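You operate a simulated robot arm through the tools that you are given. There is no shell and no other tool.

Carry out the task below with a simulated robot arm. There is one attempt and no reset: what you move stays moved.

JOB
Feed once to bring the loop to the roll card's last loop, then draw 3 and feed 2.
Fine: last, turn the length switch to 7.

Only the result counts: the job must be done as asked and must still hold three seconds after the hand-in. Knocking over, shifting, dropping, spilling or breaking anything else fails it.

ROBOT AND FRAMES
A 6-joint arm with a two-finger gripper, fixed in place. Base frame: the origin is at the foot of the arm, x ahead of it, y to its left, z up. Readings come in mm, rad, newtons and seconds.
Its first joint turns from -2.897 to 2.897 rad. Payload 2.54 kg.
The TCP is the grasp point between the finger pads, 30 mm short of the fingertips. In the tool frame z runs along the fingers and y along their closing line. Largest opening 116 mm; the body of the gripper starts 95 mm behind the TCP.
Orientation is told as [roll, pitch, yaw] about the base's x, y, z axes, in that order, counted from this pose: with the fingers straight down and closing along the base's y, the tool's x points along the base's -x, its y along +y and its z along -z.

CONTROLS
- The arm moves only by the tool apply_moves. Its argument "steps" is a list that holds one entry, the list of rows, each a list of 7 numbers: the turn, a rotation vector about the tool's x, y, z in rad, then the shift along the tool's x, y, z in mm, then the gripper command, from -1 (shut) to 1 (fully open), values between in proportion. In form: [[[wx, wy, wz, dx, dy, dz, claw], ...]]. A call has 1 to 20 rows; each row is the pose to reach, as a shift and turn from the pose commanded when the call began, along the tool's axes at that moment. Each row takes 0.2 s and may step no farther than 50 mm and 0.15 rad from the row before; otherwise, or with a gripper value out of range, the whole call is refused. A pose out of reach is approached as far as the arm can. The call stops where the force on the tool passes 40 N (or 10 N more than at its start, if that is more) or the arm is blocked; 0.2 s more then pass. Each finger travels about 72 mm/s and halts on what it meets, pressing with about 32 N; the grip force reading is that of the motor and also rises with nothing between the fingers. The clock runs only during rows and for 0.2 s after the last one: add rows that repeat a pose to give the fingers time. It gives the time, the measured TCP pose, the force on the tool (base axes), the opening and the grip force at its end, in the units of the frame above (readings bear some noise), with the torque about the TCP (base axes, N m) and any sound that the robot's microphone picked up, and new pictures: "pictures" is both (left out), scene, wrist or none.
- Cameras (640 x 400 px; columns grow to the right, rows downward): "scene" is fixed at [49.5, 499.5, 1548.8]; the picture's right is [-0.53, -0.85, 0.00], its down [-0.41, 0.26, -0.88] and it looks along [0.74, -0.46, -0.48] (base axes); focal length 354 px, centre (320, 200). "wrist" rides on the gripper at [69, -15, -122] in the tool frame; the picture's right is [0.21, 0.98, 0.00], its down [-0.83, 0.18, -0.53] and it looks along [-0.52, 0.11, 0.85] (tool axes); focal length 251 px, centre (320, 200). There is no depth. A picture from a camera that has moved, and an enlarged one, comes with that camera's place and axes in the base frame and with its lens.
- enlarge(camera, box): a new picture of the part [left, top, right, bottom] of that camera's present view, enlarged. The clock stands still meanwhile.
- job_done(): hands the job in; it is judged then, once.

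Places have to be worked out from the pictures, the camera data and where the tool is seen. Open the gripper and draw the arm clear of the work before you hand the job in, unless the task says otherwise.

The tools are called by a JSON object that holds its "method" and its "body". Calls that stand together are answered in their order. apply_moves: Moves the arm, as the interface text tells. Its arguments: {"type":"object","properties":{"steps":{"type":"array","items":{"type":"array","items":{"type":"array","items":{"type":"number"}}}},"pictures":{"type":"string","enum":["both","scene","wrist","none"]}},"required":["steps"]} The other tools are called the same way: enlarge (camera, box) takes an enlarged picture of a part of a camera's view; job_done () hands the job in.

At the start:

```text
time_s: 0.0
tcp_pos: [352.7, 249.0, 1311.3]
ee_rot: [0.002, 0.0, 0.0]
force: [1.2, 0.1, 0.4]
moment: [-0.02, -0.01, 0.01]
gripper_width: 116.2
grip_force: 0.0
```

scene: 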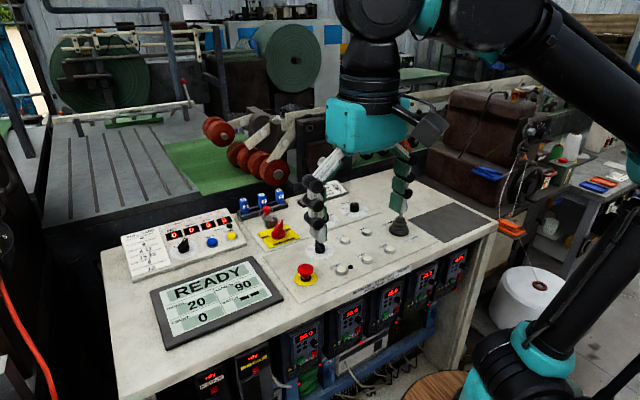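
wrist: 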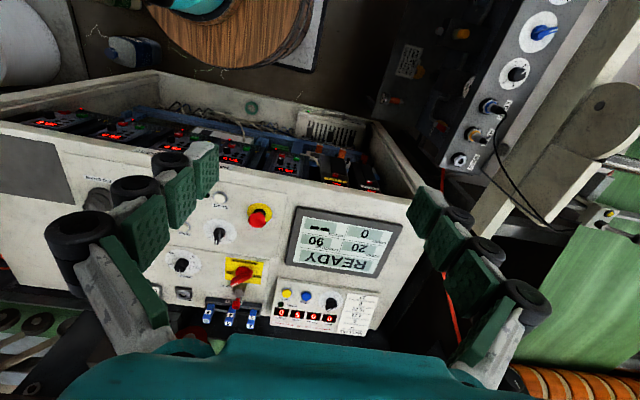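

The pictures show a control desk with a screen, a small box with displays (knob, blue and yellow buttons) and other knobs. I'll look closer before moving anything.

{"method": "enlarge", "body": {"camera": "scene", "box": [110, 180, 270, 280]}}

{"method": "enlarge", "body": {"camera": "scene", "box": [250, 170, 410, 290]}}

{"method": "enlarge", "body": {"camera": "scene", "box": [140, 250, 300, 350]}}

{"method": "enlarge", "body": {"camera": "wrist", "box": [160, 170, 420, 340]}}

```text
4.00 times, centred on (190, 230) of scene
camera zoom: at [49.5, 499.5, 1548.8], right [-0.53, -0.85, 0.0], down [-0.41, 0.26, -0.88], along [0.74, -0.46, -0.48], focal length 1414 px, centre (840, 80)
```

zoom: 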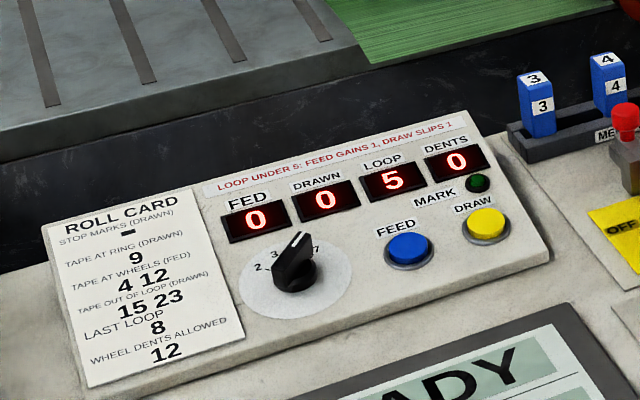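

```text
3.33 times, centred on (330, 230) of scene
camera zoom: at [49.5, 499.5, 1548.8], right [-0.53, -0.85, 0.0], down [-0.41, 0.26, -0.88], along [0.74, -0.46, -0.48], focal length 1178 px, centre (287, 100)
```

zoom: 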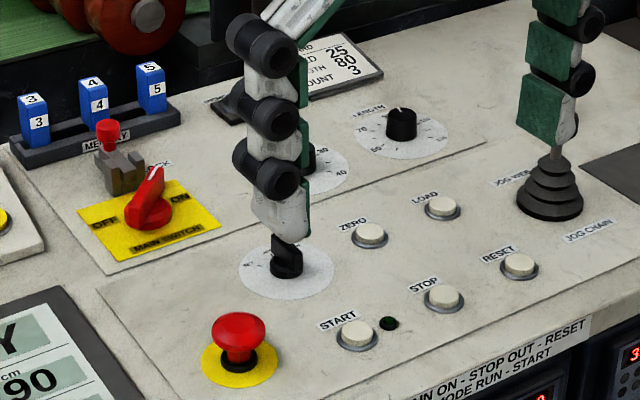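

```text
4.00 times, centred on (220, 300) of scene
camera zoom: at [49.5, 499.5, 1548.8], right [-0.53, -0.85, 0.0], down [-0.41, 0.26, -0.88], along [0.74, -0.46, -0.48], focal length 1414 px, centre (720, -200)
```

zoom: 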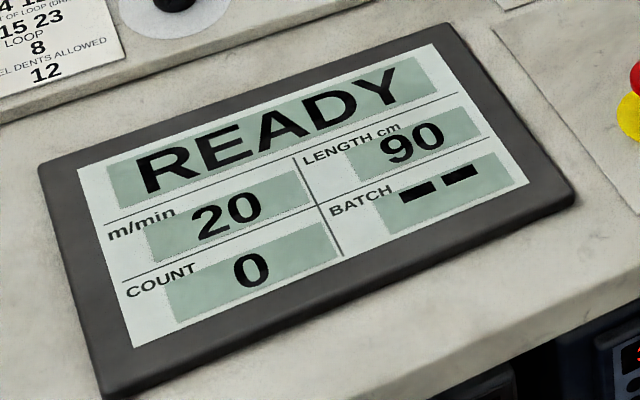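

```text
2.35 times, centred on (290, 255) of wrist
camera zoom: at [283.8, 234.6, 1433.4], right [-0.21, 0.98, 0.0], down [0.83, 0.18, 0.53], along [0.52, 0.12, -0.85], focal length 592 px, centre (391, 71)
```

zoom: 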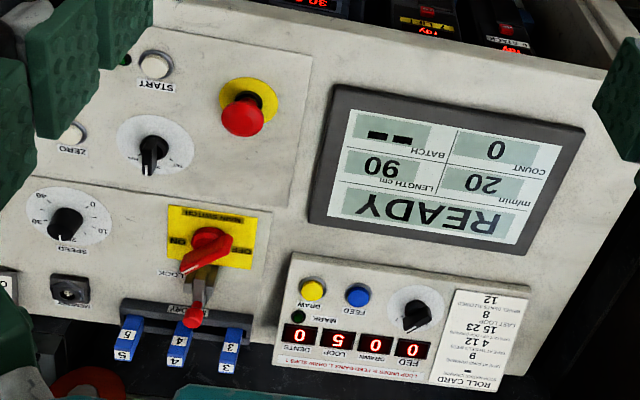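

From the two views I place the FEED button near (900, 331, 964), so the desk is about 960 mm high. I'll bring the wrist camera closer to the roll card box, staying high.

{"method": "apply_moves", "body": {"steps": [[[0, 0, 0, -45, 9, 10, 1], [0, 0, 0, -90, 18, 20, 1], [0, 0, 0, -135, 27, 30, 1], [0, 0, 0, -180, 36, 40, 1], [0, 0, 0, -225, 45, 50, 1], [0, 0, 0, -270, 54, 60, 1], [0, 0, 0, -315, 63, 70, 1], [0, 0, 0, -360, 72, 80, 1], [0, 0, 0, -390, 81, 90, 1]]]}}

```text
time_s: 2.0
tcp_pos: [741.8, 330.0, 1220.6]
ee_rot: [0.002, 0.0, -0.001]
force: [-0.7, 0.5, 0.7]
moment: [0.0, -0.06, -0.04]
gripper_width: 116.2
grip_force: 0.1
camera wrist: at [674.4, 315.9, 1343.5], right [-0.21, 0.98, 0.0], down [0.83, 0.18, 0.53], along [0.52, 0.12, -0.85], focal length 251 px, centre (320, 200)
```

scene: 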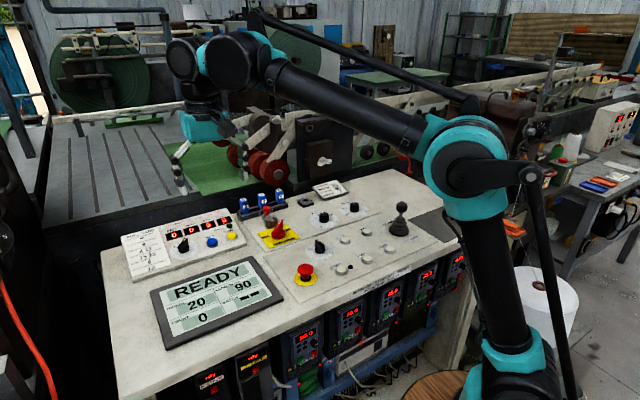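
wrist: 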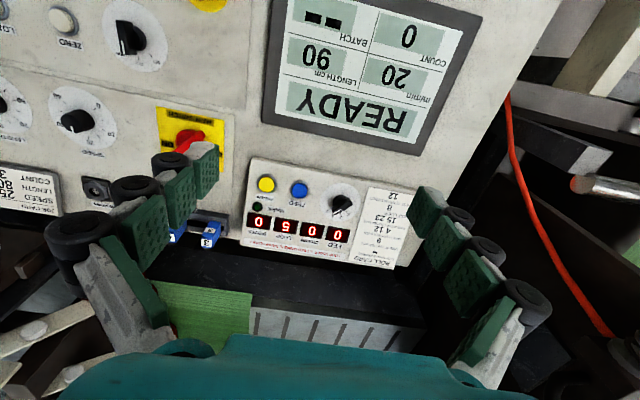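

{"method": "enlarge", "body": {"camera": "wrist", "box": [230, 145, 430, 275]}}

{"method": "enlarge", "body": {"camera": "wrist", "box": [300, 165, 380, 225]}}

{"method": "enlarge", "body": {"camera": "scene", "box": [230, 170, 370, 270]}}

{"method": "enlarge", "body": {"camera": "scene", "box": [160, 220, 210, 260]}}

```text
3.08 times, centred on (330, 210) of wrist
camera zoom: at [674.4, 315.9, 1343.5], right [-0.21, 0.98, 0.0], down [0.83, 0.18, 0.53], along [0.52, 0.12, -0.85], focal length 774 px, centre (289, 169)
```

zoom: 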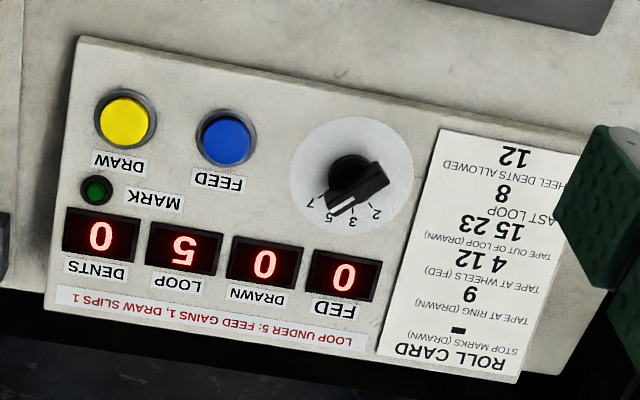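

```text
6.67 times, centred on (340, 195) of wrist
camera zoom: at [674.4, 315.9, 1343.5], right [-0.21, 0.98, 0.0], down [0.83, 0.18, 0.53], along [0.52, 0.12, -0.85], focal length 1676 px, centre (187, 233)
```

zoom: 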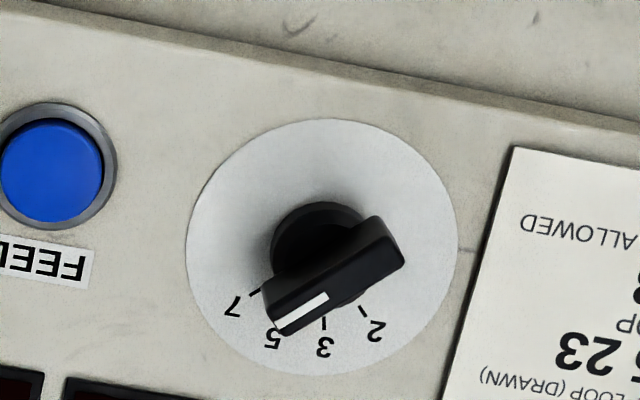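

```text
4.00 times, centred on (300, 220) of scene
camera zoom: at [49.5, 499.5, 1548.8], right [-0.53, -0.85, 0.0], down [-0.41, 0.26, -0.88], along [0.74, -0.46, -0.48], focal length 1414 px, centre (400, 120)
```

zoom: 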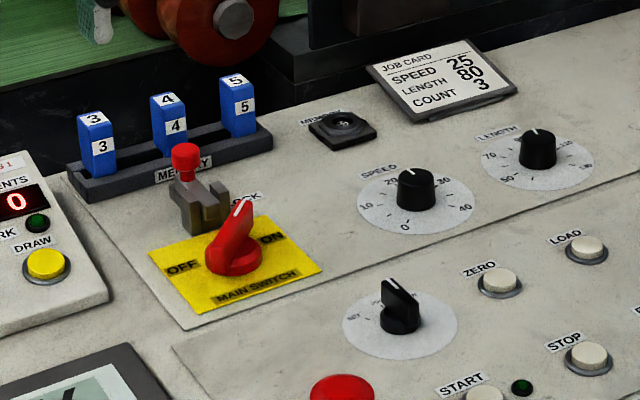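

```text
10.00 times, centred on (185, 240) of scene
camera zoom: at [49.5, 499.5, 1548.8], right [-0.53, -0.85, 0.0], down [-0.41, 0.26, -0.88], along [0.74, -0.46, -0.48], focal length 3535 px, centre (1670, -200)
```

zoom: 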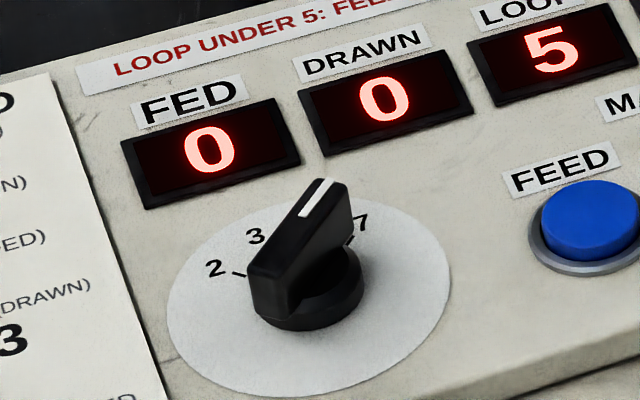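

The length switch on the roll card box has stops 2, 3, 5 and 7. Its dial centre is near (904, 403, 965) on a panel tilted about 12° towards the robot. To see where the pointer really stands, I'll tilt the tool to match and move closer.

{"method": "apply_moves", "body": {"steps": [[[0, -0.035, 0, -24, 12, 27, 1], [0, -0.07, 0, -48, 24, 54, 1], [0, -0.105, 0, -72, 37, 81, 1], [0, -0.14, 0, -96, 49, 108, 1], [0, -0.175, 0, -119, 61, 135, 1], [0, -0.21, 0, -142, 73, 160, 1], [0, -0.21, 0, -142, 73, 160, 1]]]}}

```text
time_s: 3.6
tcp_pos: [883.9, 405.0, 1060.1]
ee_rot: [0.003, -0.21, 0.0]
force: [0.5, 0.4, -0.3]
moment: [-0.03, -0.03, -0.03]
gripper_width: 115.9
grip_force: 0.1
camera wrist: at [792.3, 389.8, 1165.3], right [-0.21, 0.98, -0.04], down [0.7, 0.18, 0.69], along [0.69, 0.12, -0.72], focal length 251 px, centre (320, 200)
```

scene: 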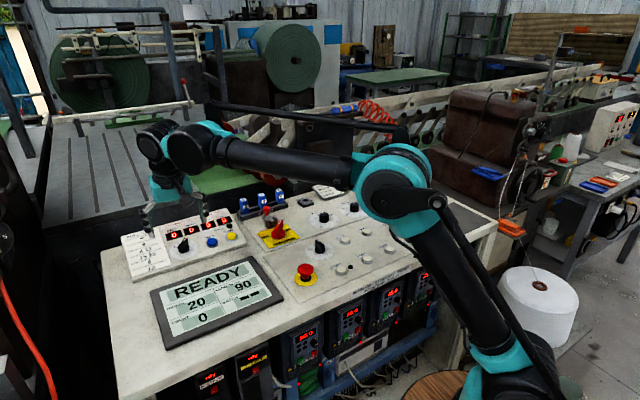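
wrist: 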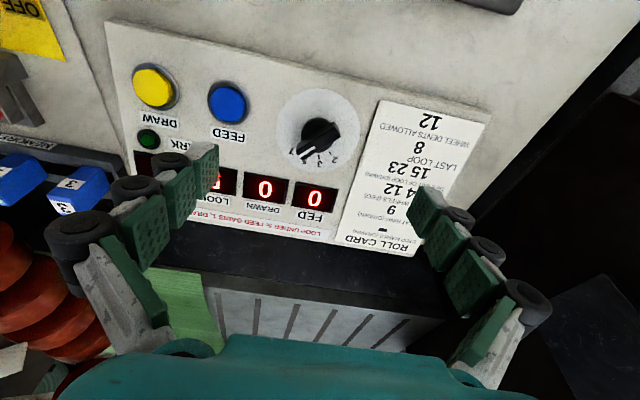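

{"method": "enlarge", "body": {"camera": "wrist", "box": [270, 80, 370, 180]}}

{"method": "enlarge", "body": {"camera": "wrist", "box": [120, 40, 440, 240]}}

{"method": "enlarge", "body": {"camera": "scene", "box": [120, 200, 250, 280]}}

```text
4.00 times, centred on (320, 130) of wrist
camera zoom: at [792.3, 389.8, 1165.3], right [-0.21, 0.98, -0.04], down [0.7, 0.18, 0.69], along [0.69, 0.12, -0.72], focal length 1006 px, centre (320, 480)
```

zoom: 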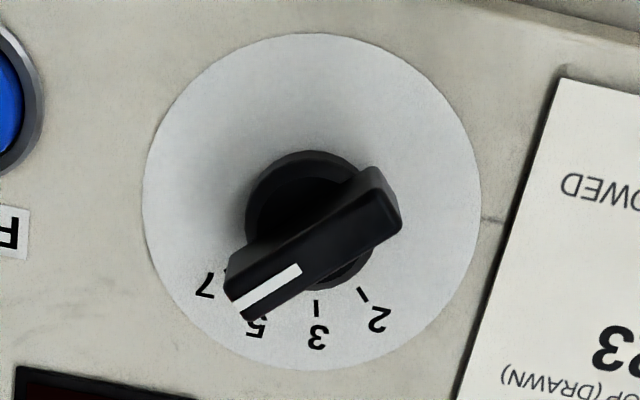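

```text
2.00 times, centred on (280, 140) of wrist
camera zoom: at [792.3, 389.8, 1165.3], right [-0.21, 0.98, -0.04], down [0.7, 0.18, 0.69], along [0.69, 0.12, -0.72], focal length 503 px, centre (400, 320)
```

zoom: 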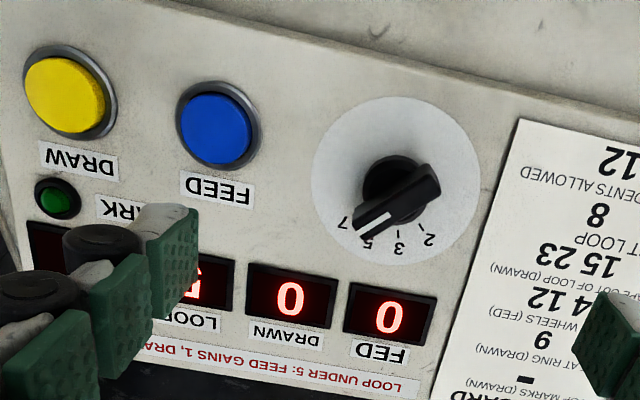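

```text
4.92 times, centred on (185, 240) of scene
camera zoom: at [49.5, 499.5, 1548.8], right [-0.53, -0.85, 0.0], down [-0.41, 0.26, -0.88], along [0.74, -0.46, -0.48], focal length 1740 px, centre (985, 3)
```

zoom: 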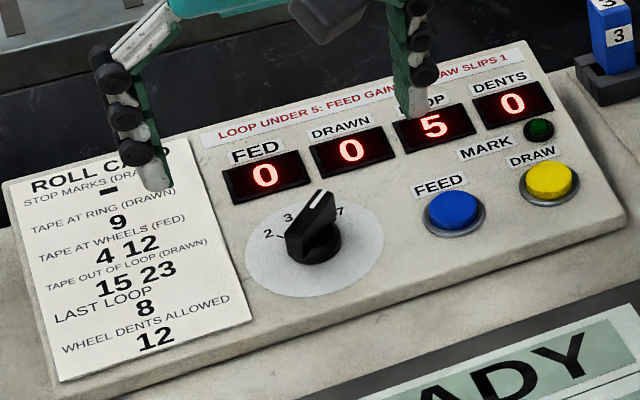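

The pointer lies along the 7 tick: the bar is parallel to 7's direction, about -41° from straight ahead, and it only looks like 5 because of parallax. I'll turn the tool to line up with the bar, narrow the gripper and hover above it.

{"method": "apply_moves", "body": {"steps": [[[0, 0, 0.144, 0, -2, 4, 0.6], [0, 0, 0.288, 0, -2, 8, 0.2], [0, 0, 0.432, 0, -2, 12, 0.0], [0, 0, 0.576, 0, -2, 17, -0.2], [0, 0, 0.716, 0, -2, 22, -0.38], [0, 0, 0.716, 0, -2, 22, -0.38], [0, 0, 0.716, 0, -2, 22, -0.38]]]}}

```text
time_s: 5.2
tcp_pos: [888.2, 402.2, 1039.9]
ee_rot: [0.139, -0.157, -0.728]
force: [0.5, -0.4, -0.5]
moment: [0.01, -0.01, 0.0]
gripper_width: 35.8
grip_force: 0.1
camera wrist: at [803.1, 436.6, 1146.2], right [0.47, 0.88, 0.1], down [0.61, -0.41, 0.68], along [0.63, -0.26, -0.73], focal length 251 px, centre (320, 200)
```

scene: 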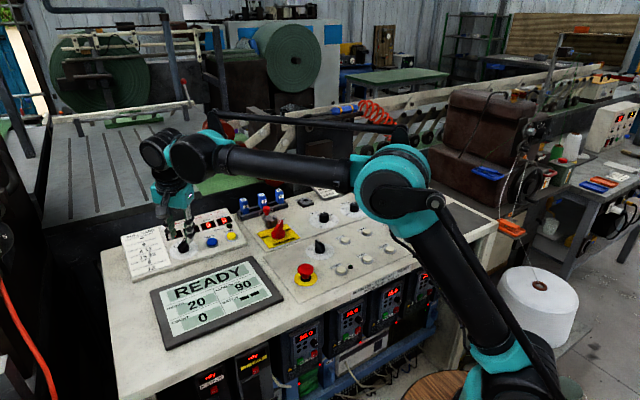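
wrist: 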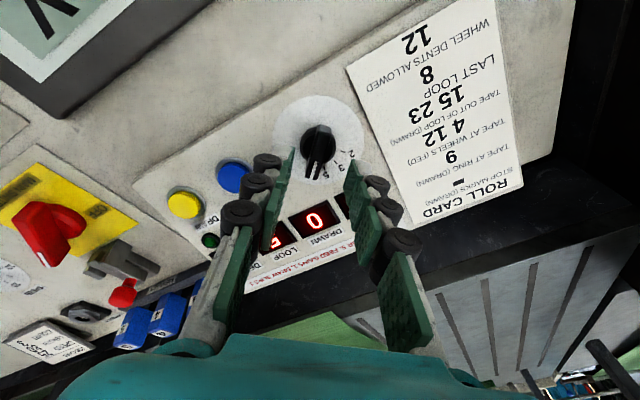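

{"method": "enlarge", "body": {"camera": "wrist", "box": [260, 90, 380, 210]}}

{"method": "enlarge", "body": {"camera": "scene", "box": [145, 180, 225, 270]}}

```text
3.33 times, centred on (320, 150) of wrist
camera zoom: at [803.1, 436.6, 1146.2], right [0.47, 0.88, 0.1], down [0.61, -0.41, 0.68], along [0.63, -0.26, -0.73], focal length 838 px, centre (320, 367)
```

zoom: 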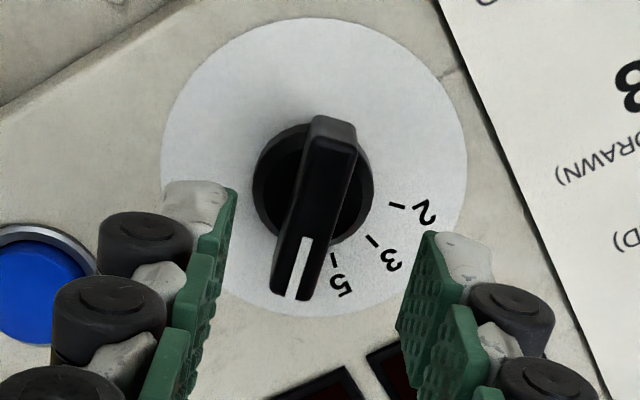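

```text
4.44 times, centred on (185, 225) of scene
camera zoom: at [49.5, 499.5, 1548.8], right [-0.53, -0.85, 0.0], down [-0.41, 0.26, -0.88], along [0.74, -0.46, -0.48], focal length 1571 px, centre (920, 89)
```

zoom: 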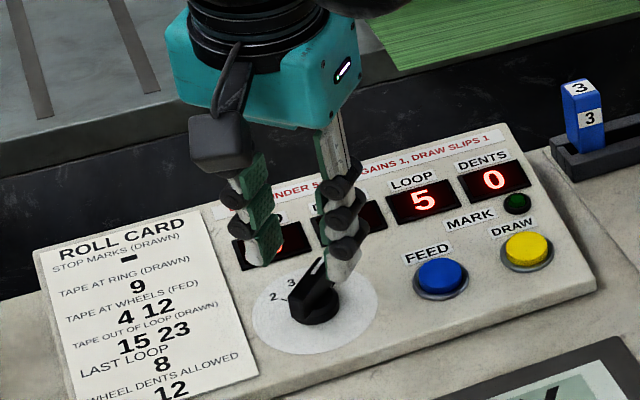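

With the tool turned I can see labels 5, 3 and 2, and 7 is hidden under the bar, so the switch stands at 7. The tool axis falls within about 1 mm of the dial centre, so I'll go down with the fingers either side of the bar.

{"method": "apply_moves", "body": {"steps": [[[0, 0, 0, 0, -0.5, 10, -0.38], [0, 0, 0, 0, -0.5, 20, -0.38], [0, 0, 0, 0, -0.5, 27, -0.38], [0, 0, 0, 0, -0.5, 32, -0.38], [0, 0, 0, 0, -0.5, 32, -0.38]]]}}

```text
time_s: 6.4
tcp_pos: [895.6, 401.1, 1009.1]
ee_rot: [0.139, -0.156, -0.727]
force: [0.4, -0.5, 1.4]
moment: [0.03, -0.01, -0.01]
gripper_width: 35.9
grip_force: 0.1
camera wrist: at [809.3, 435.7, 1114.6], right [0.47, 0.88, 0.1], down [0.61, -0.41, 0.68], along [0.63, -0.26, -0.73], focal length 251 px, centre (320, 200)
```

scene: 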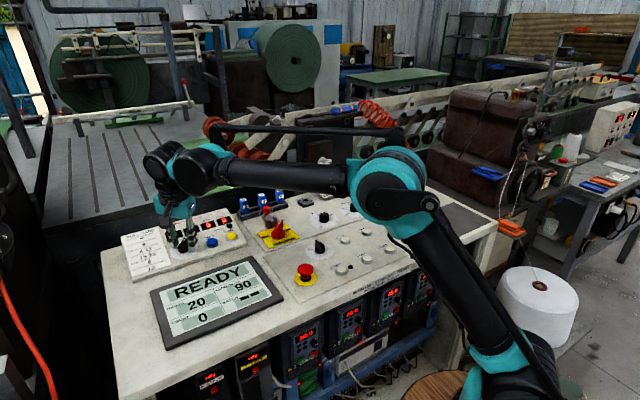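
wrist: 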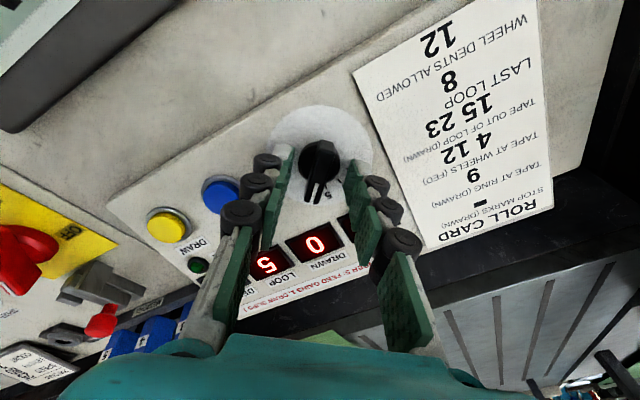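

{"method": "enlarge", "body": {"camera": "wrist", "box": [250, 95, 390, 235]}}

{"method": "enlarge", "body": {"camera": "scene", "box": [150, 205, 220, 265]}}

```text
2.86 times, centred on (320, 165) of wrist
camera zoom: at [809.3, 435.7, 1114.6], right [0.47, 0.88, 0.1], down [0.61, -0.41, 0.68], along [0.63, -0.26, -0.73], focal length 718 px, centre (320, 300)
```

zoom: 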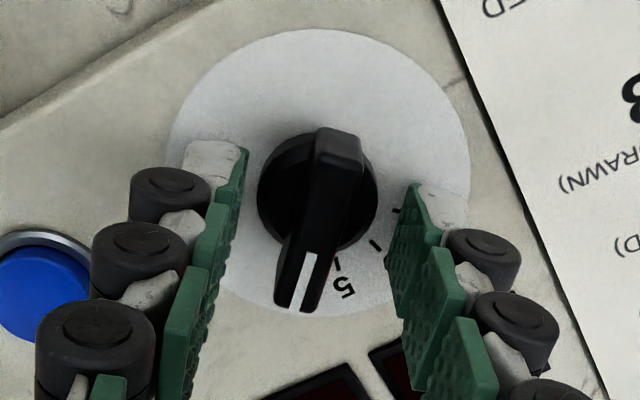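

```text
6.67 times, centred on (185, 235) of scene
camera zoom: at [49.5, 499.5, 1548.8], right [-0.53, -0.85, 0.0], down [-0.41, 0.26, -0.88], along [0.74, -0.46, -0.48], focal length 2357 px, centre (1220, -33)
```

zoom: 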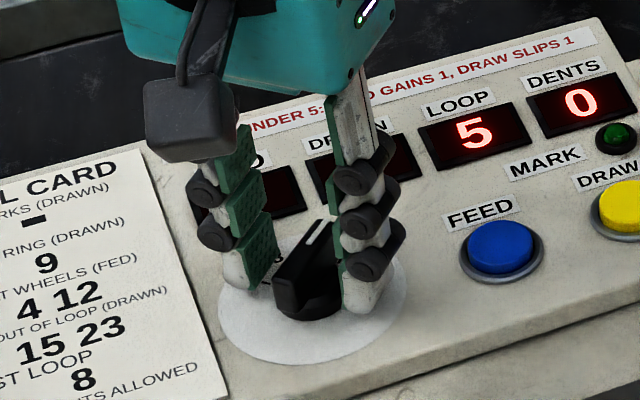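

The fingers straddle the bar with room on both sides and no contact. I'll close on it to read its width.

{"method": "apply_moves", "body": {"steps": [[[0, 0, 0, 0, 0, 0, -0.7], [0, 0, 0, 0, 0, 0, -1], [0, 0, 0, 0, 0, 0, -1], [0, 0, 0, 0, 0, 0, -1]]], "pictures": "wrist"}}

```text
time_s: 7.4
tcp_pos: [893.2, 400.4, 1011.1]
ee_rot: [0.141, -0.16, -0.728]
force: [-14.6, -11.8, 9.2]
moment: [-0.74, -0.01, -0.18]
gripper_width: 9.4
grip_force: 37.3
camera wrist: at [808.0, 434.6, 1116.9], right [0.47, 0.88, 0.1], down [0.61, -0.41, 0.68], along [0.64, -0.26, -0.73], focal length 251 px, centre (320, 200)
```

wrist: 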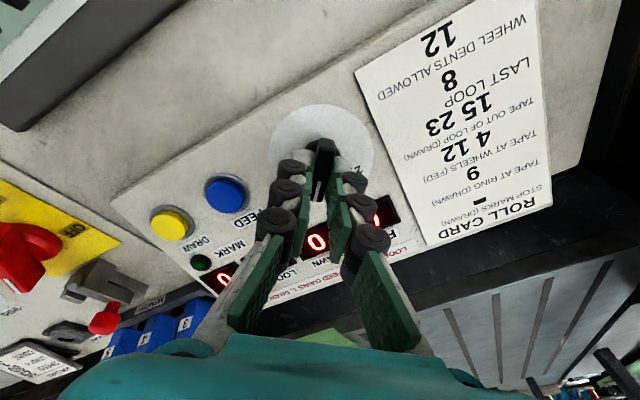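

The bar is about 9 mm wide. The tool was pulled roughly 1.8 mm along -y and lifted 2.5 mm, so I'll move the commanded pose there to take the strain off.

{"method": "apply_moves", "body": {"steps": [[[0, 0, 0, 0, -1, -1.2, -1], [0, 0, 0, 0, -1.8, -2.5, -1], [0, 0, 0, 0, -1.8, -2.5, -1]]], "pictures": "both"}}

{"method": "enlarge", "body": {"camera": "scene", "box": [150, 205, 220, 265]}}

{"method": "enlarge", "body": {"camera": "wrist", "box": [250, 95, 390, 235]}}

```text
time_s: 8.2
tcp_pos: [894.2, 400.4, 1010.4]
ee_rot: [0.142, -0.157, -0.724]
force: [0.5, -0.9, 5.5]
moment: [-0.63, -0.82, -0.18]
gripper_width: 9.6
grip_force: 37.4
camera wrist: at [808.0, 434.5, 1117.0], right [0.47, 0.88, 0.1], down [0.61, -0.41, 0.68], along [0.64, -0.25, -0.73], focal length 251 px, centre (320, 200)
```

scene: 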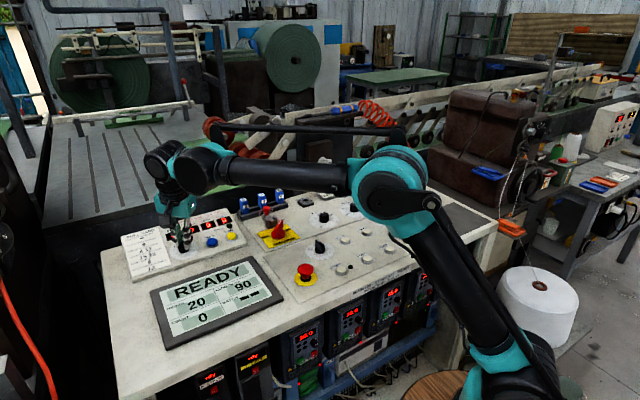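
wrist: 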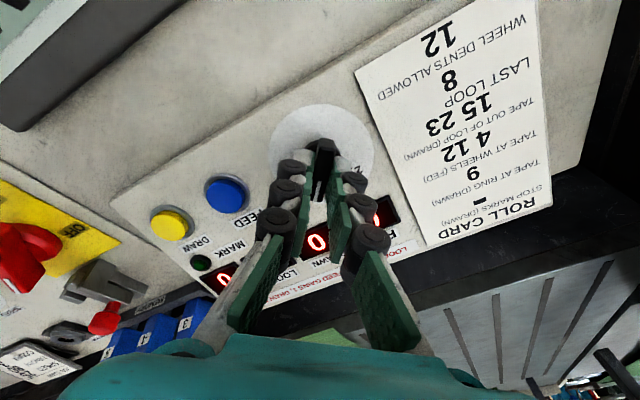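

```text
6.67 times, centred on (185, 235) of scene
camera zoom: at [49.5, 499.5, 1548.8], right [-0.53, -0.85, 0.0], down [-0.41, 0.26, -0.88], along [0.74, -0.46, -0.48], focal length 2357 px, centre (1220, -33)
```

zoom: 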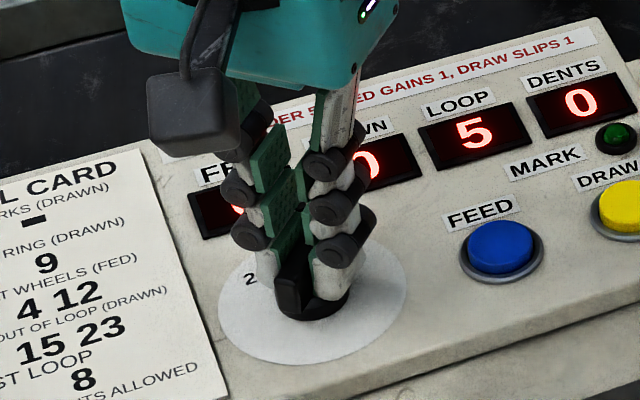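

```text
2.86 times, centred on (320, 165) of wrist
camera zoom: at [808.0, 434.5, 1117.0], right [0.47, 0.88, 0.1], down [0.61, -0.41, 0.68], along [0.64, -0.25, -0.73], focal length 718 px, centre (320, 300)
```

zoom: 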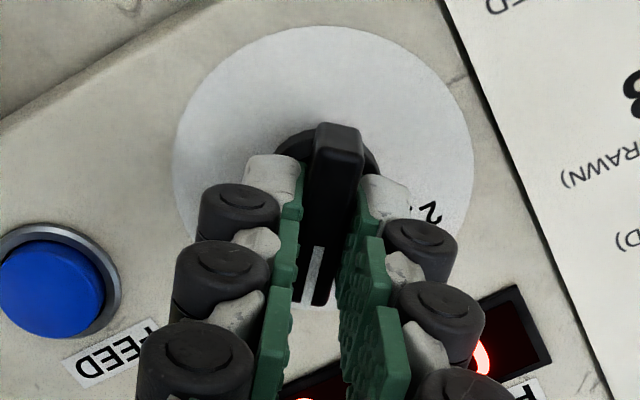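

The forces are now small and the bar is held firmly. I'll turn the switch counter-clockwise in small steps towards 5, listening for detents.

{"method": "apply_moves", "body": {"steps": [[[0, 0, -0.1, 0, 0, 0, -1], [0, 0, -0.2, 0, 0, 0, -1], [0, 0, -0.3, 0, 0, 0, -1], [0, 0, -0.4, 0, 0, 0, -1], [0, 0, -0.5, 0, 0, 0, -1], [0, 0, -0.5, 0, 0, 0, -1]]], "pictures": "both"}}

{"method": "enlarge", "body": {"camera": "wrist", "box": [250, 95, 390, 235]}}

{"method": "enlarge", "body": {"camera": "scene", "box": [150, 205, 220, 265]}}

```text
time_s: 9.6
tcp_pos: [894.3, 401.9, 1010.3]
ee_rot: [0.049, -0.207, -0.219]
force: [26.1, 21.8, 17.7]
moment: [0.68, -0.68, 0.04]
gripper_width: 9.7
grip_force: 37.6
camera wrist: at [799.6, 401.5, 1114.7], right [0.0, 1.0, 0.0], down [0.72, 0.0, 0.7], along [0.7, 0.0, -0.72], focal length 251 px, centre (320, 200)
```

scene: 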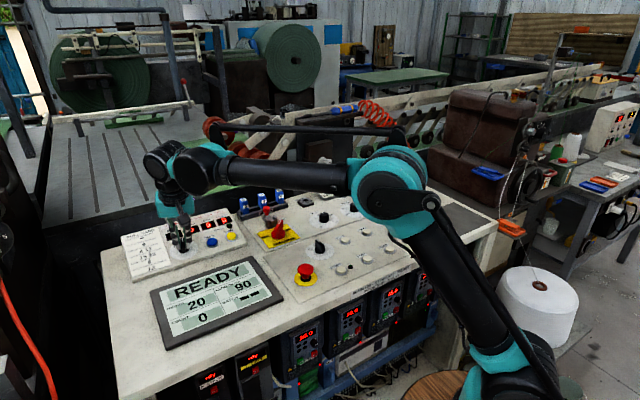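
wrist: 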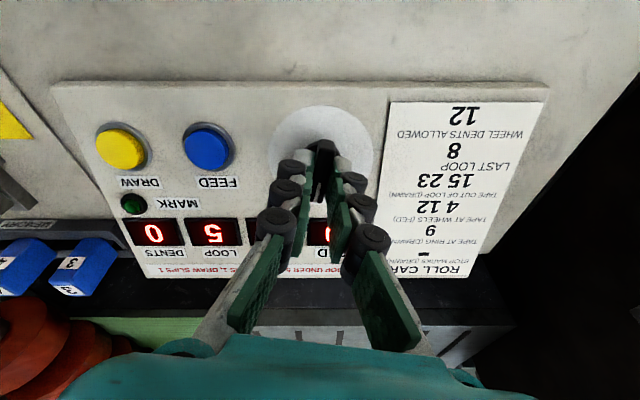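

```text
2.86 times, centred on (320, 165) of wrist
camera zoom: at [799.6, 401.5, 1114.7], right [0.0, 1.0, 0.0], down [0.72, 0.0, 0.7], along [0.7, 0.0, -0.72], focal length 718 px, centre (320, 300)
```

zoom: 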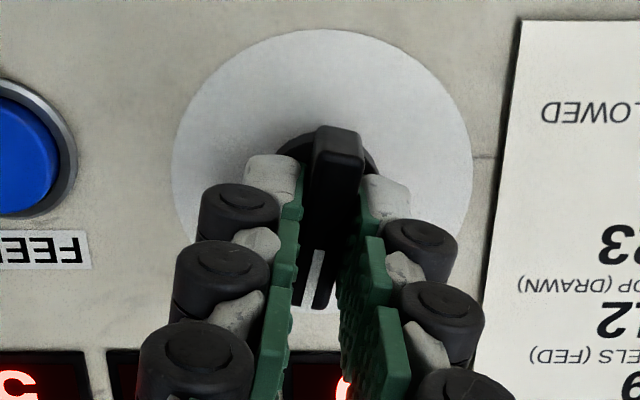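

```text
6.67 times, centred on (185, 235) of scene
camera zoom: at [49.5, 499.5, 1548.8], right [-0.53, -0.85, 0.0], down [-0.41, 0.26, -0.88], along [0.74, -0.46, -0.48], focal length 2357 px, centre (1220, -33)
```

zoom: 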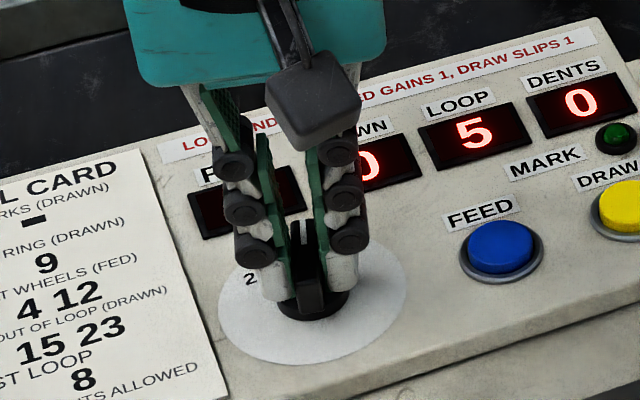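

The knob turned with the grip to about -12°. A side load built up because the true axis sits about 3 mm back along the bar, so I'll follow that arc and ease the strain while turning on to 3 at about +15°.

{"method": "apply_moves", "body": {"steps": [[[0, 0, 0, -0.4, 1.5, -1, -1], [0, 0, -0.1, -0.4, 1.8, -1, -1], [0, 0, -0.2, -0.3, 2.1, -1, -1], [0, 0, -0.3, -0.2, 2.4, -1, -1], [0, 0, -0.4, -0.1, 2.7, -1, -1], [0, 0, -0.48, 0, 3.0, -1, -1], [0, 0, -0.48, 0, 3.0, -1, -1]]], "pictures": "both"}}

{"method": "enlarge", "body": {"camera": "wrist", "box": [250, 95, 390, 235]}}

{"method": "enlarge", "body": {"camera": "scene", "box": [150, 205, 220, 265]}}

```text
time_s: 11.2
tcp_pos: [894.3, 402.5, 1011.2]
ee_rot: [-0.056, -0.201, 0.271]
force: [-7.5, -3.1, -23.2]
moment: [-0.07, 0.4, -0.06]
gripper_width: 9.9
grip_force: 37.1
camera wrist: at [807.9, 370.5, 1117.9], right [-0.45, 0.89, -0.1], down [0.62, 0.39, 0.68], along [0.64, 0.25, -0.73], focal length 251 px, centre (320, 200)
```

scene: 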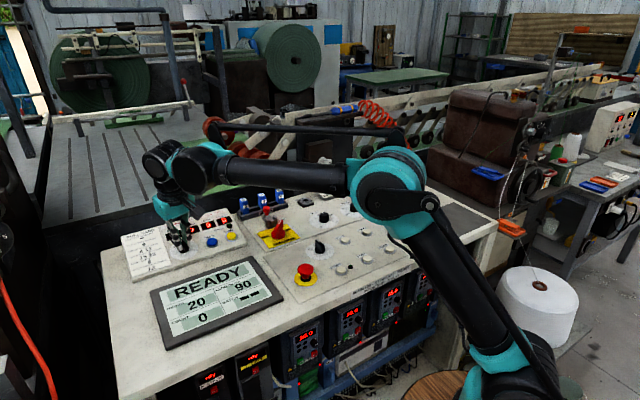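
wrist: 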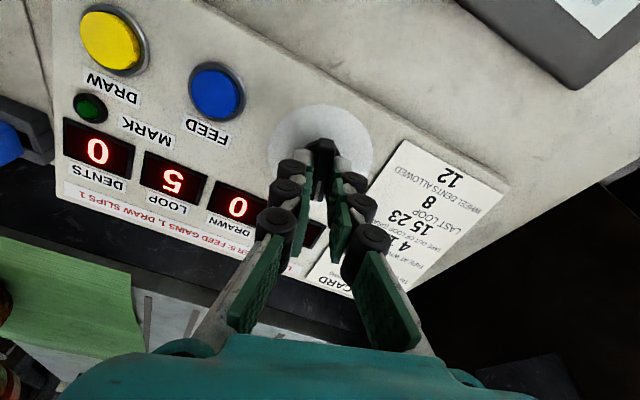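

```text
2.86 times, centred on (320, 165) of wrist
camera zoom: at [807.9, 370.5, 1117.9], right [-0.45, 0.89, -0.1], down [0.62, 0.39, 0.68], along [0.64, 0.25, -0.73], focal length 718 px, centre (320, 300)
```

zoom: 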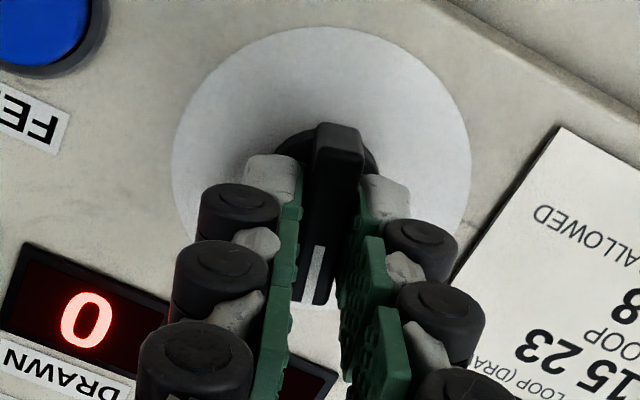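

```text
6.67 times, centred on (185, 235) of scene
camera zoom: at [49.5, 499.5, 1548.8], right [-0.53, -0.85, 0.0], down [-0.41, 0.26, -0.88], along [0.74, -0.46, -0.48], focal length 2357 px, centre (1220, -33)
```

zoom: 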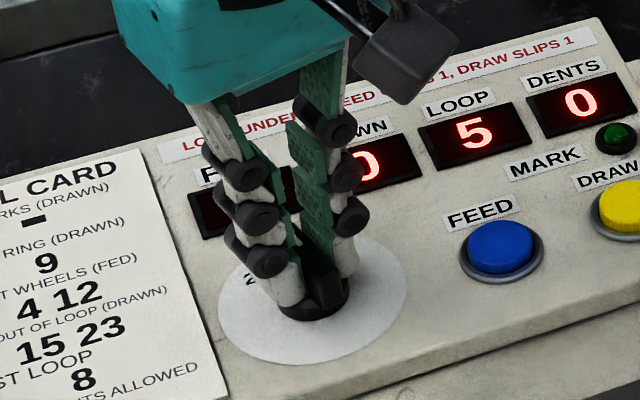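

The bar should now be at about +15°. I'll open, back off along the tool axis and check where the pointer stands.

{"method": "apply_moves", "body": {"steps": [[[0, 0, 0, 0, 0, 0.5, -0.8], [0, 0, 0, 0, 0, 0, -0.38], [0, 0, 0, 0, 0, 0, -0.3], [0, 0, 0, 0, 0, -15, -0.3], [0, 0, 0, 0, 0, -40, -0.3], [0, 0, 0, 0, 0, -60, -0.3], [0, 0, 0, 0, 0, -60, -0.3]]], "pictures": "both"}}

{"method": "enlarge", "body": {"camera": "wrist", "box": [260, 90, 380, 210]}}

{"method": "enlarge", "body": {"camera": "scene", "box": [150, 205, 220, 265]}}

```text
time_s: 12.8
tcp_pos: [881.5, 402.7, 1071.1]
ee_rot: [-0.056, -0.202, 0.272]
force: [0.5, -0.2, -0.1]
moment: [0.0, 0.03, -0.03]
gripper_width: 40.7
grip_force: 0.0
camera wrist: at [794.8, 370.5, 1177.2], right [-0.45, 0.89, -0.1], down [0.62, 0.39, 0.68], along [0.64, 0.25, -0.73], focal length 251 px, centre (320, 200)
```

scene: 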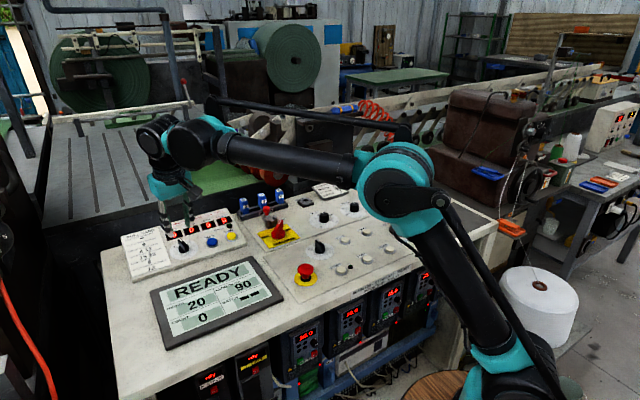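
wrist: 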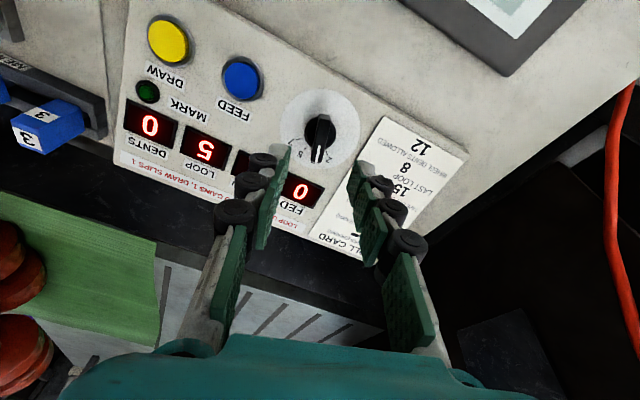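

```text
3.33 times, centred on (320, 150) of wrist
camera zoom: at [794.8, 370.5, 1177.2], right [-0.45, 0.89, -0.1], down [0.62, 0.39, 0.68], along [0.64, 0.25, -0.73], focal length 838 px, centre (320, 367)
```

zoom: 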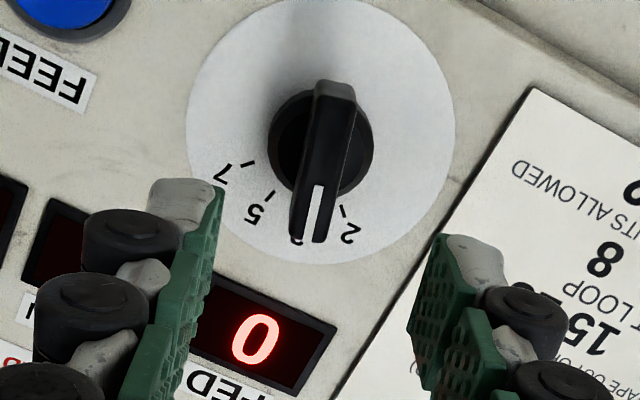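

```text
6.67 times, centred on (185, 235) of scene
camera zoom: at [49.5, 499.5, 1548.8], right [-0.53, -0.85, 0.0], down [-0.41, 0.26, -0.88], along [0.74, -0.46, -0.48], focal length 2357 px, centre (1220, -33)
```

zoom: 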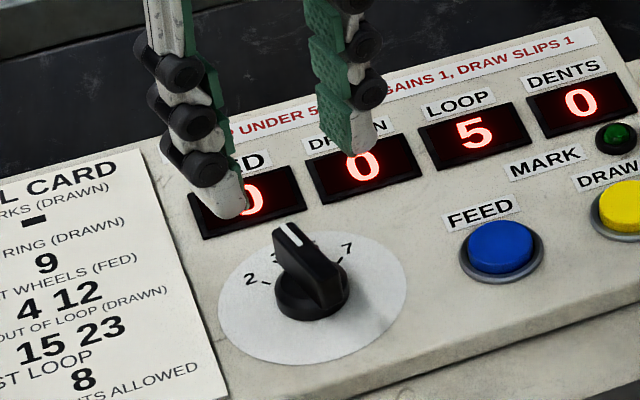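

The pictures show 7, 5 and 2 clear with 3 under the pointer, so the switch is on 3 and the stops are 30° apart. Next I'll shut the fingers and hover over FEED at about (894, 327.5, 968).

{"method": "apply_moves", "body": {"steps": [[[0, 0, 0.1, 9.5, -23, 0, -0.6], [0, 0, 0.2, 19, -47, 0, -1], [0, 0, 0.264, 28.6, -70.2, 8, -1], [0, 0, 0.264, 28.6, -70.2, 30, -1], [0, 0, 0.264, 28.6, -70.2, 48, -1], [0, 0, 0.264, 28.6, -70.2, 48, -1]]], "pictures": "both"}}

{"method": "enlarge", "body": {"camera": "wrist", "box": [240, 90, 400, 230]}}

{"method": "enlarge", "body": {"camera": "scene", "box": [160, 190, 260, 265]}}

```text
time_s: 14.2
tcp_pos: [881.9, 327.8, 1021.5]
ee_rot: [0.001, -0.21, 0.001]
force: [-0.1, 0.5, 0.3]
moment: [-0.01, -0.02, 0.02]
gripper_width: 0.0
grip_force: 28.6
camera wrist: at [789.7, 312.8, 1126.3], right [-0.21, 0.98, -0.04], down [0.7, 0.18, 0.69], along [0.69, 0.12, -0.72], focal length 251 px, centre (320, 200)
```

scene: 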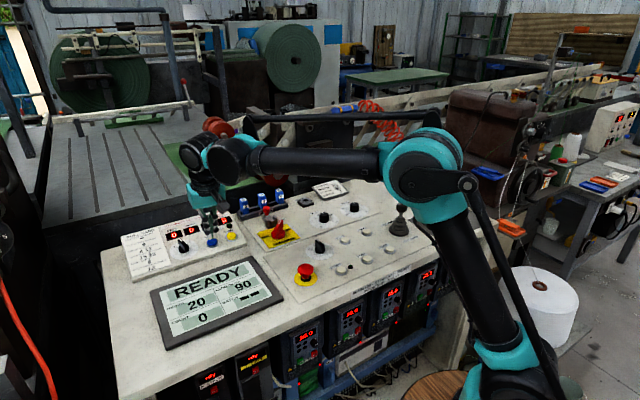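
wrist: 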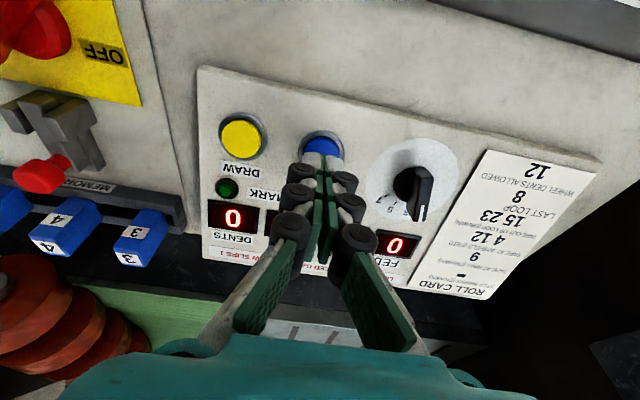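

```text
2.86 times, centred on (320, 160) of wrist
camera zoom: at [789.7, 312.8, 1126.3], right [-0.21, 0.98, -0.04], down [0.7, 0.18, 0.69], along [0.69, 0.12, -0.72], focal length 718 px, centre (320, 314)
```

zoom: 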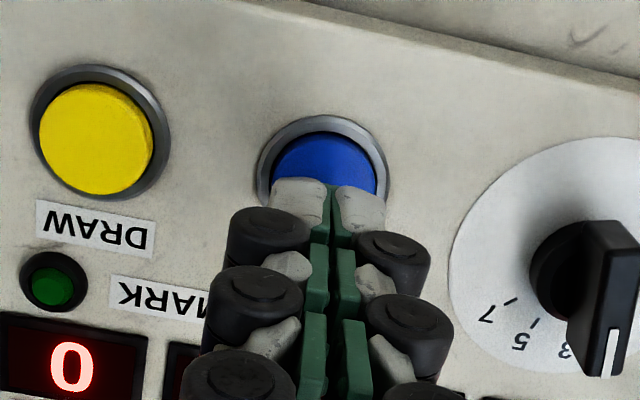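

```text
5.33 times, centred on (210, 228) of scene
camera zoom: at [49.5, 499.5, 1548.8], right [-0.53, -0.85, 0.0], down [-0.41, 0.26, -0.88], along [0.74, -0.46, -0.48], focal length 1885 px, centre (907, 53)
```

zoom: 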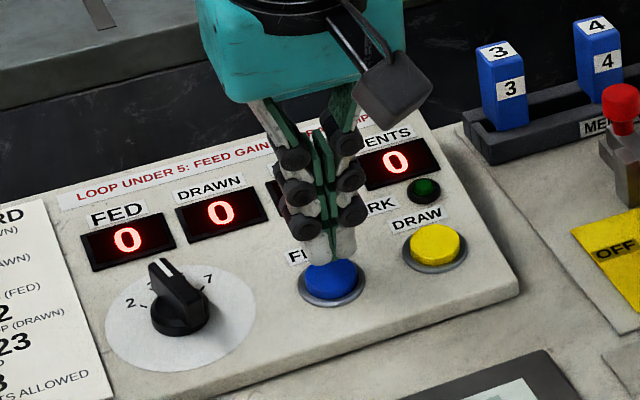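

The closed fingertips are centred over FEED within about 1.5 mm. I'll go down and press gently, watching force, sound and counters.

{"method": "apply_moves", "body": {"steps": [[[0, 0, 0, 0.8, 0, 12, -1], [0, 0, 0, 0.8, 0, 20, -1], [0, 0, 0, 0.8, 0, 24, -1], [0, 0, 0, 0.8, 0, 26, -1], [0, 0, 0, 0.8, 0, 26, -1]]], "pictures": "scene"}}

{"method": "enlarge", "body": {"camera": "scene", "box": [160, 190, 260, 265]}}

```text
time_s: 15.4
tcp_pos: [886.6, 328.4, 996.2]
ee_rot: [0.0, -0.212, 0.001]
force: [3.5, 3.2, 26.6]
moment: [0.07, -0.44, 0.02]
gripper_width: 6.0
grip_force: 29.2
heard: click
```

scene: 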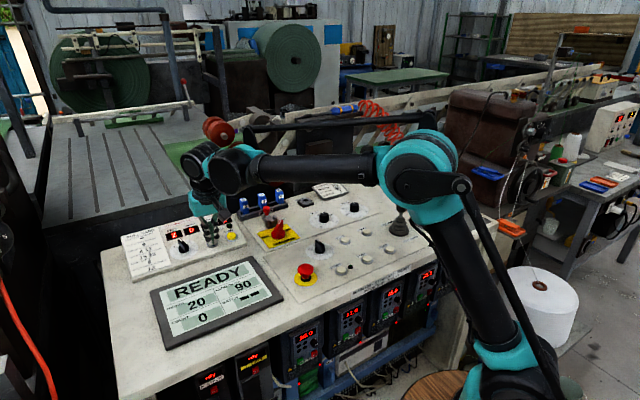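

```text
5.33 times, centred on (210, 228) of scene
camera zoom: at [49.5, 499.5, 1548.8], right [-0.53, -0.85, 0.0], down [-0.41, 0.26, -0.88], along [0.74, -0.46, -0.48], focal length 1885 px, centre (907, 53)
```

zoom: 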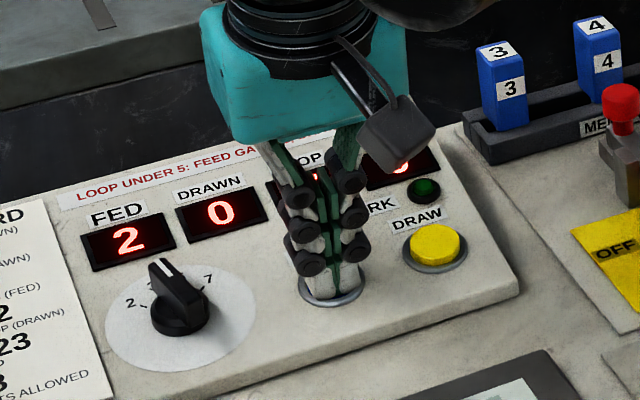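

There was one click and FED is at 2, possibly still counting. I'll lift off and read the displays.

{"method": "apply_moves", "body": {"steps": [[[0, 0, 0, 0, 0, -8, -1], [0, 0, 0, 0, 0, -20, -1], [0, 0, 0, 0, 0, -35, -1], [0, 0, 0, 0, 0, -60, -1], [0, 0, 0, 0, 0, -60, -1]]], "pictures": "both"}}

{"method": "enlarge", "body": {"camera": "scene", "box": [160, 190, 260, 265]}}

{"method": "enlarge", "body": {"camera": "wrist", "box": [180, 80, 480, 300]}}

```text
time_s: 16.6
tcp_pos: [873.6, 327.8, 1054.6]
ee_rot: [0.001, -0.208, 0.001]
force: [-0.6, -0.4, -0.9]
moment: [0.05, 0.02, -0.01]
gripper_width: 0.1
grip_force: 28.6
camera wrist: at [781.6, 312.7, 1159.8], right [-0.21, 0.98, -0.04], down [0.7, 0.18, 0.69], along [0.69, 0.12, -0.72], focal length 251 px, centre (320, 200)
```

scene: 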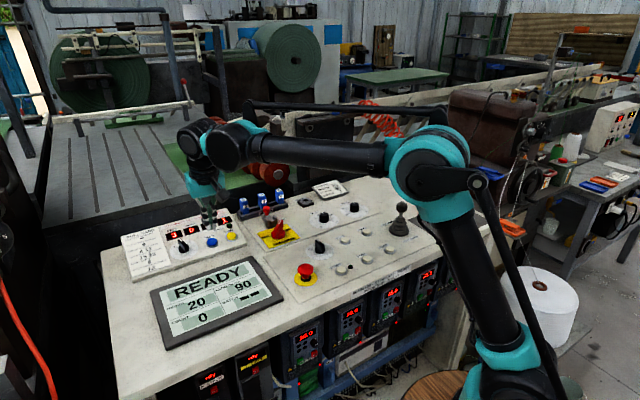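
wrist: 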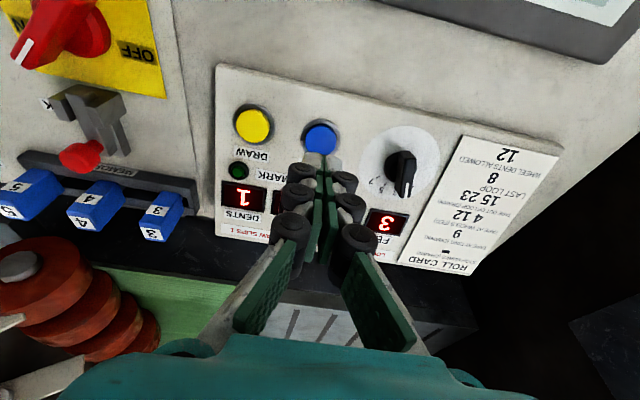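

```text
5.33 times, centred on (210, 228) of scene
camera zoom: at [49.5, 499.5, 1548.8], right [-0.53, -0.85, 0.0], down [-0.41, 0.26, -0.88], along [0.74, -0.46, -0.48], focal length 1885 px, centre (907, 53)
```

zoom: 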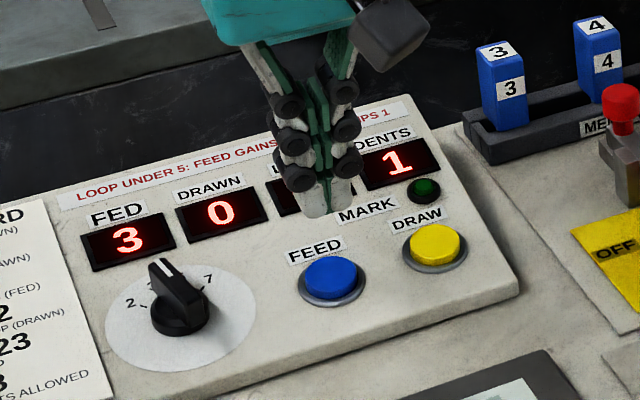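

```text
1.82 times, centred on (330, 190) of wrist
camera zoom: at [781.6, 312.7, 1159.8], right [-0.21, 0.98, -0.04], down [0.7, 0.18, 0.69], along [0.69, 0.12, -0.72], focal length 457 px, centre (302, 218)
```

zoom: 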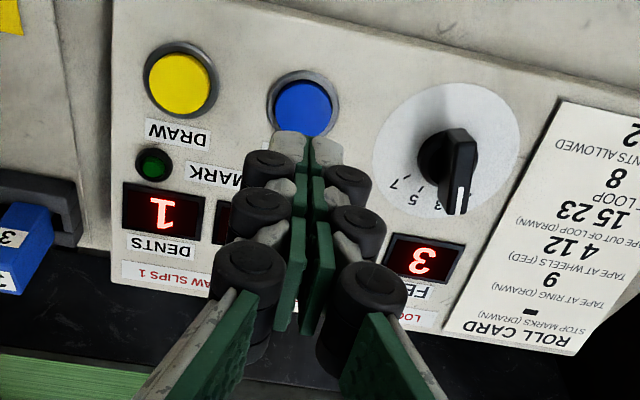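

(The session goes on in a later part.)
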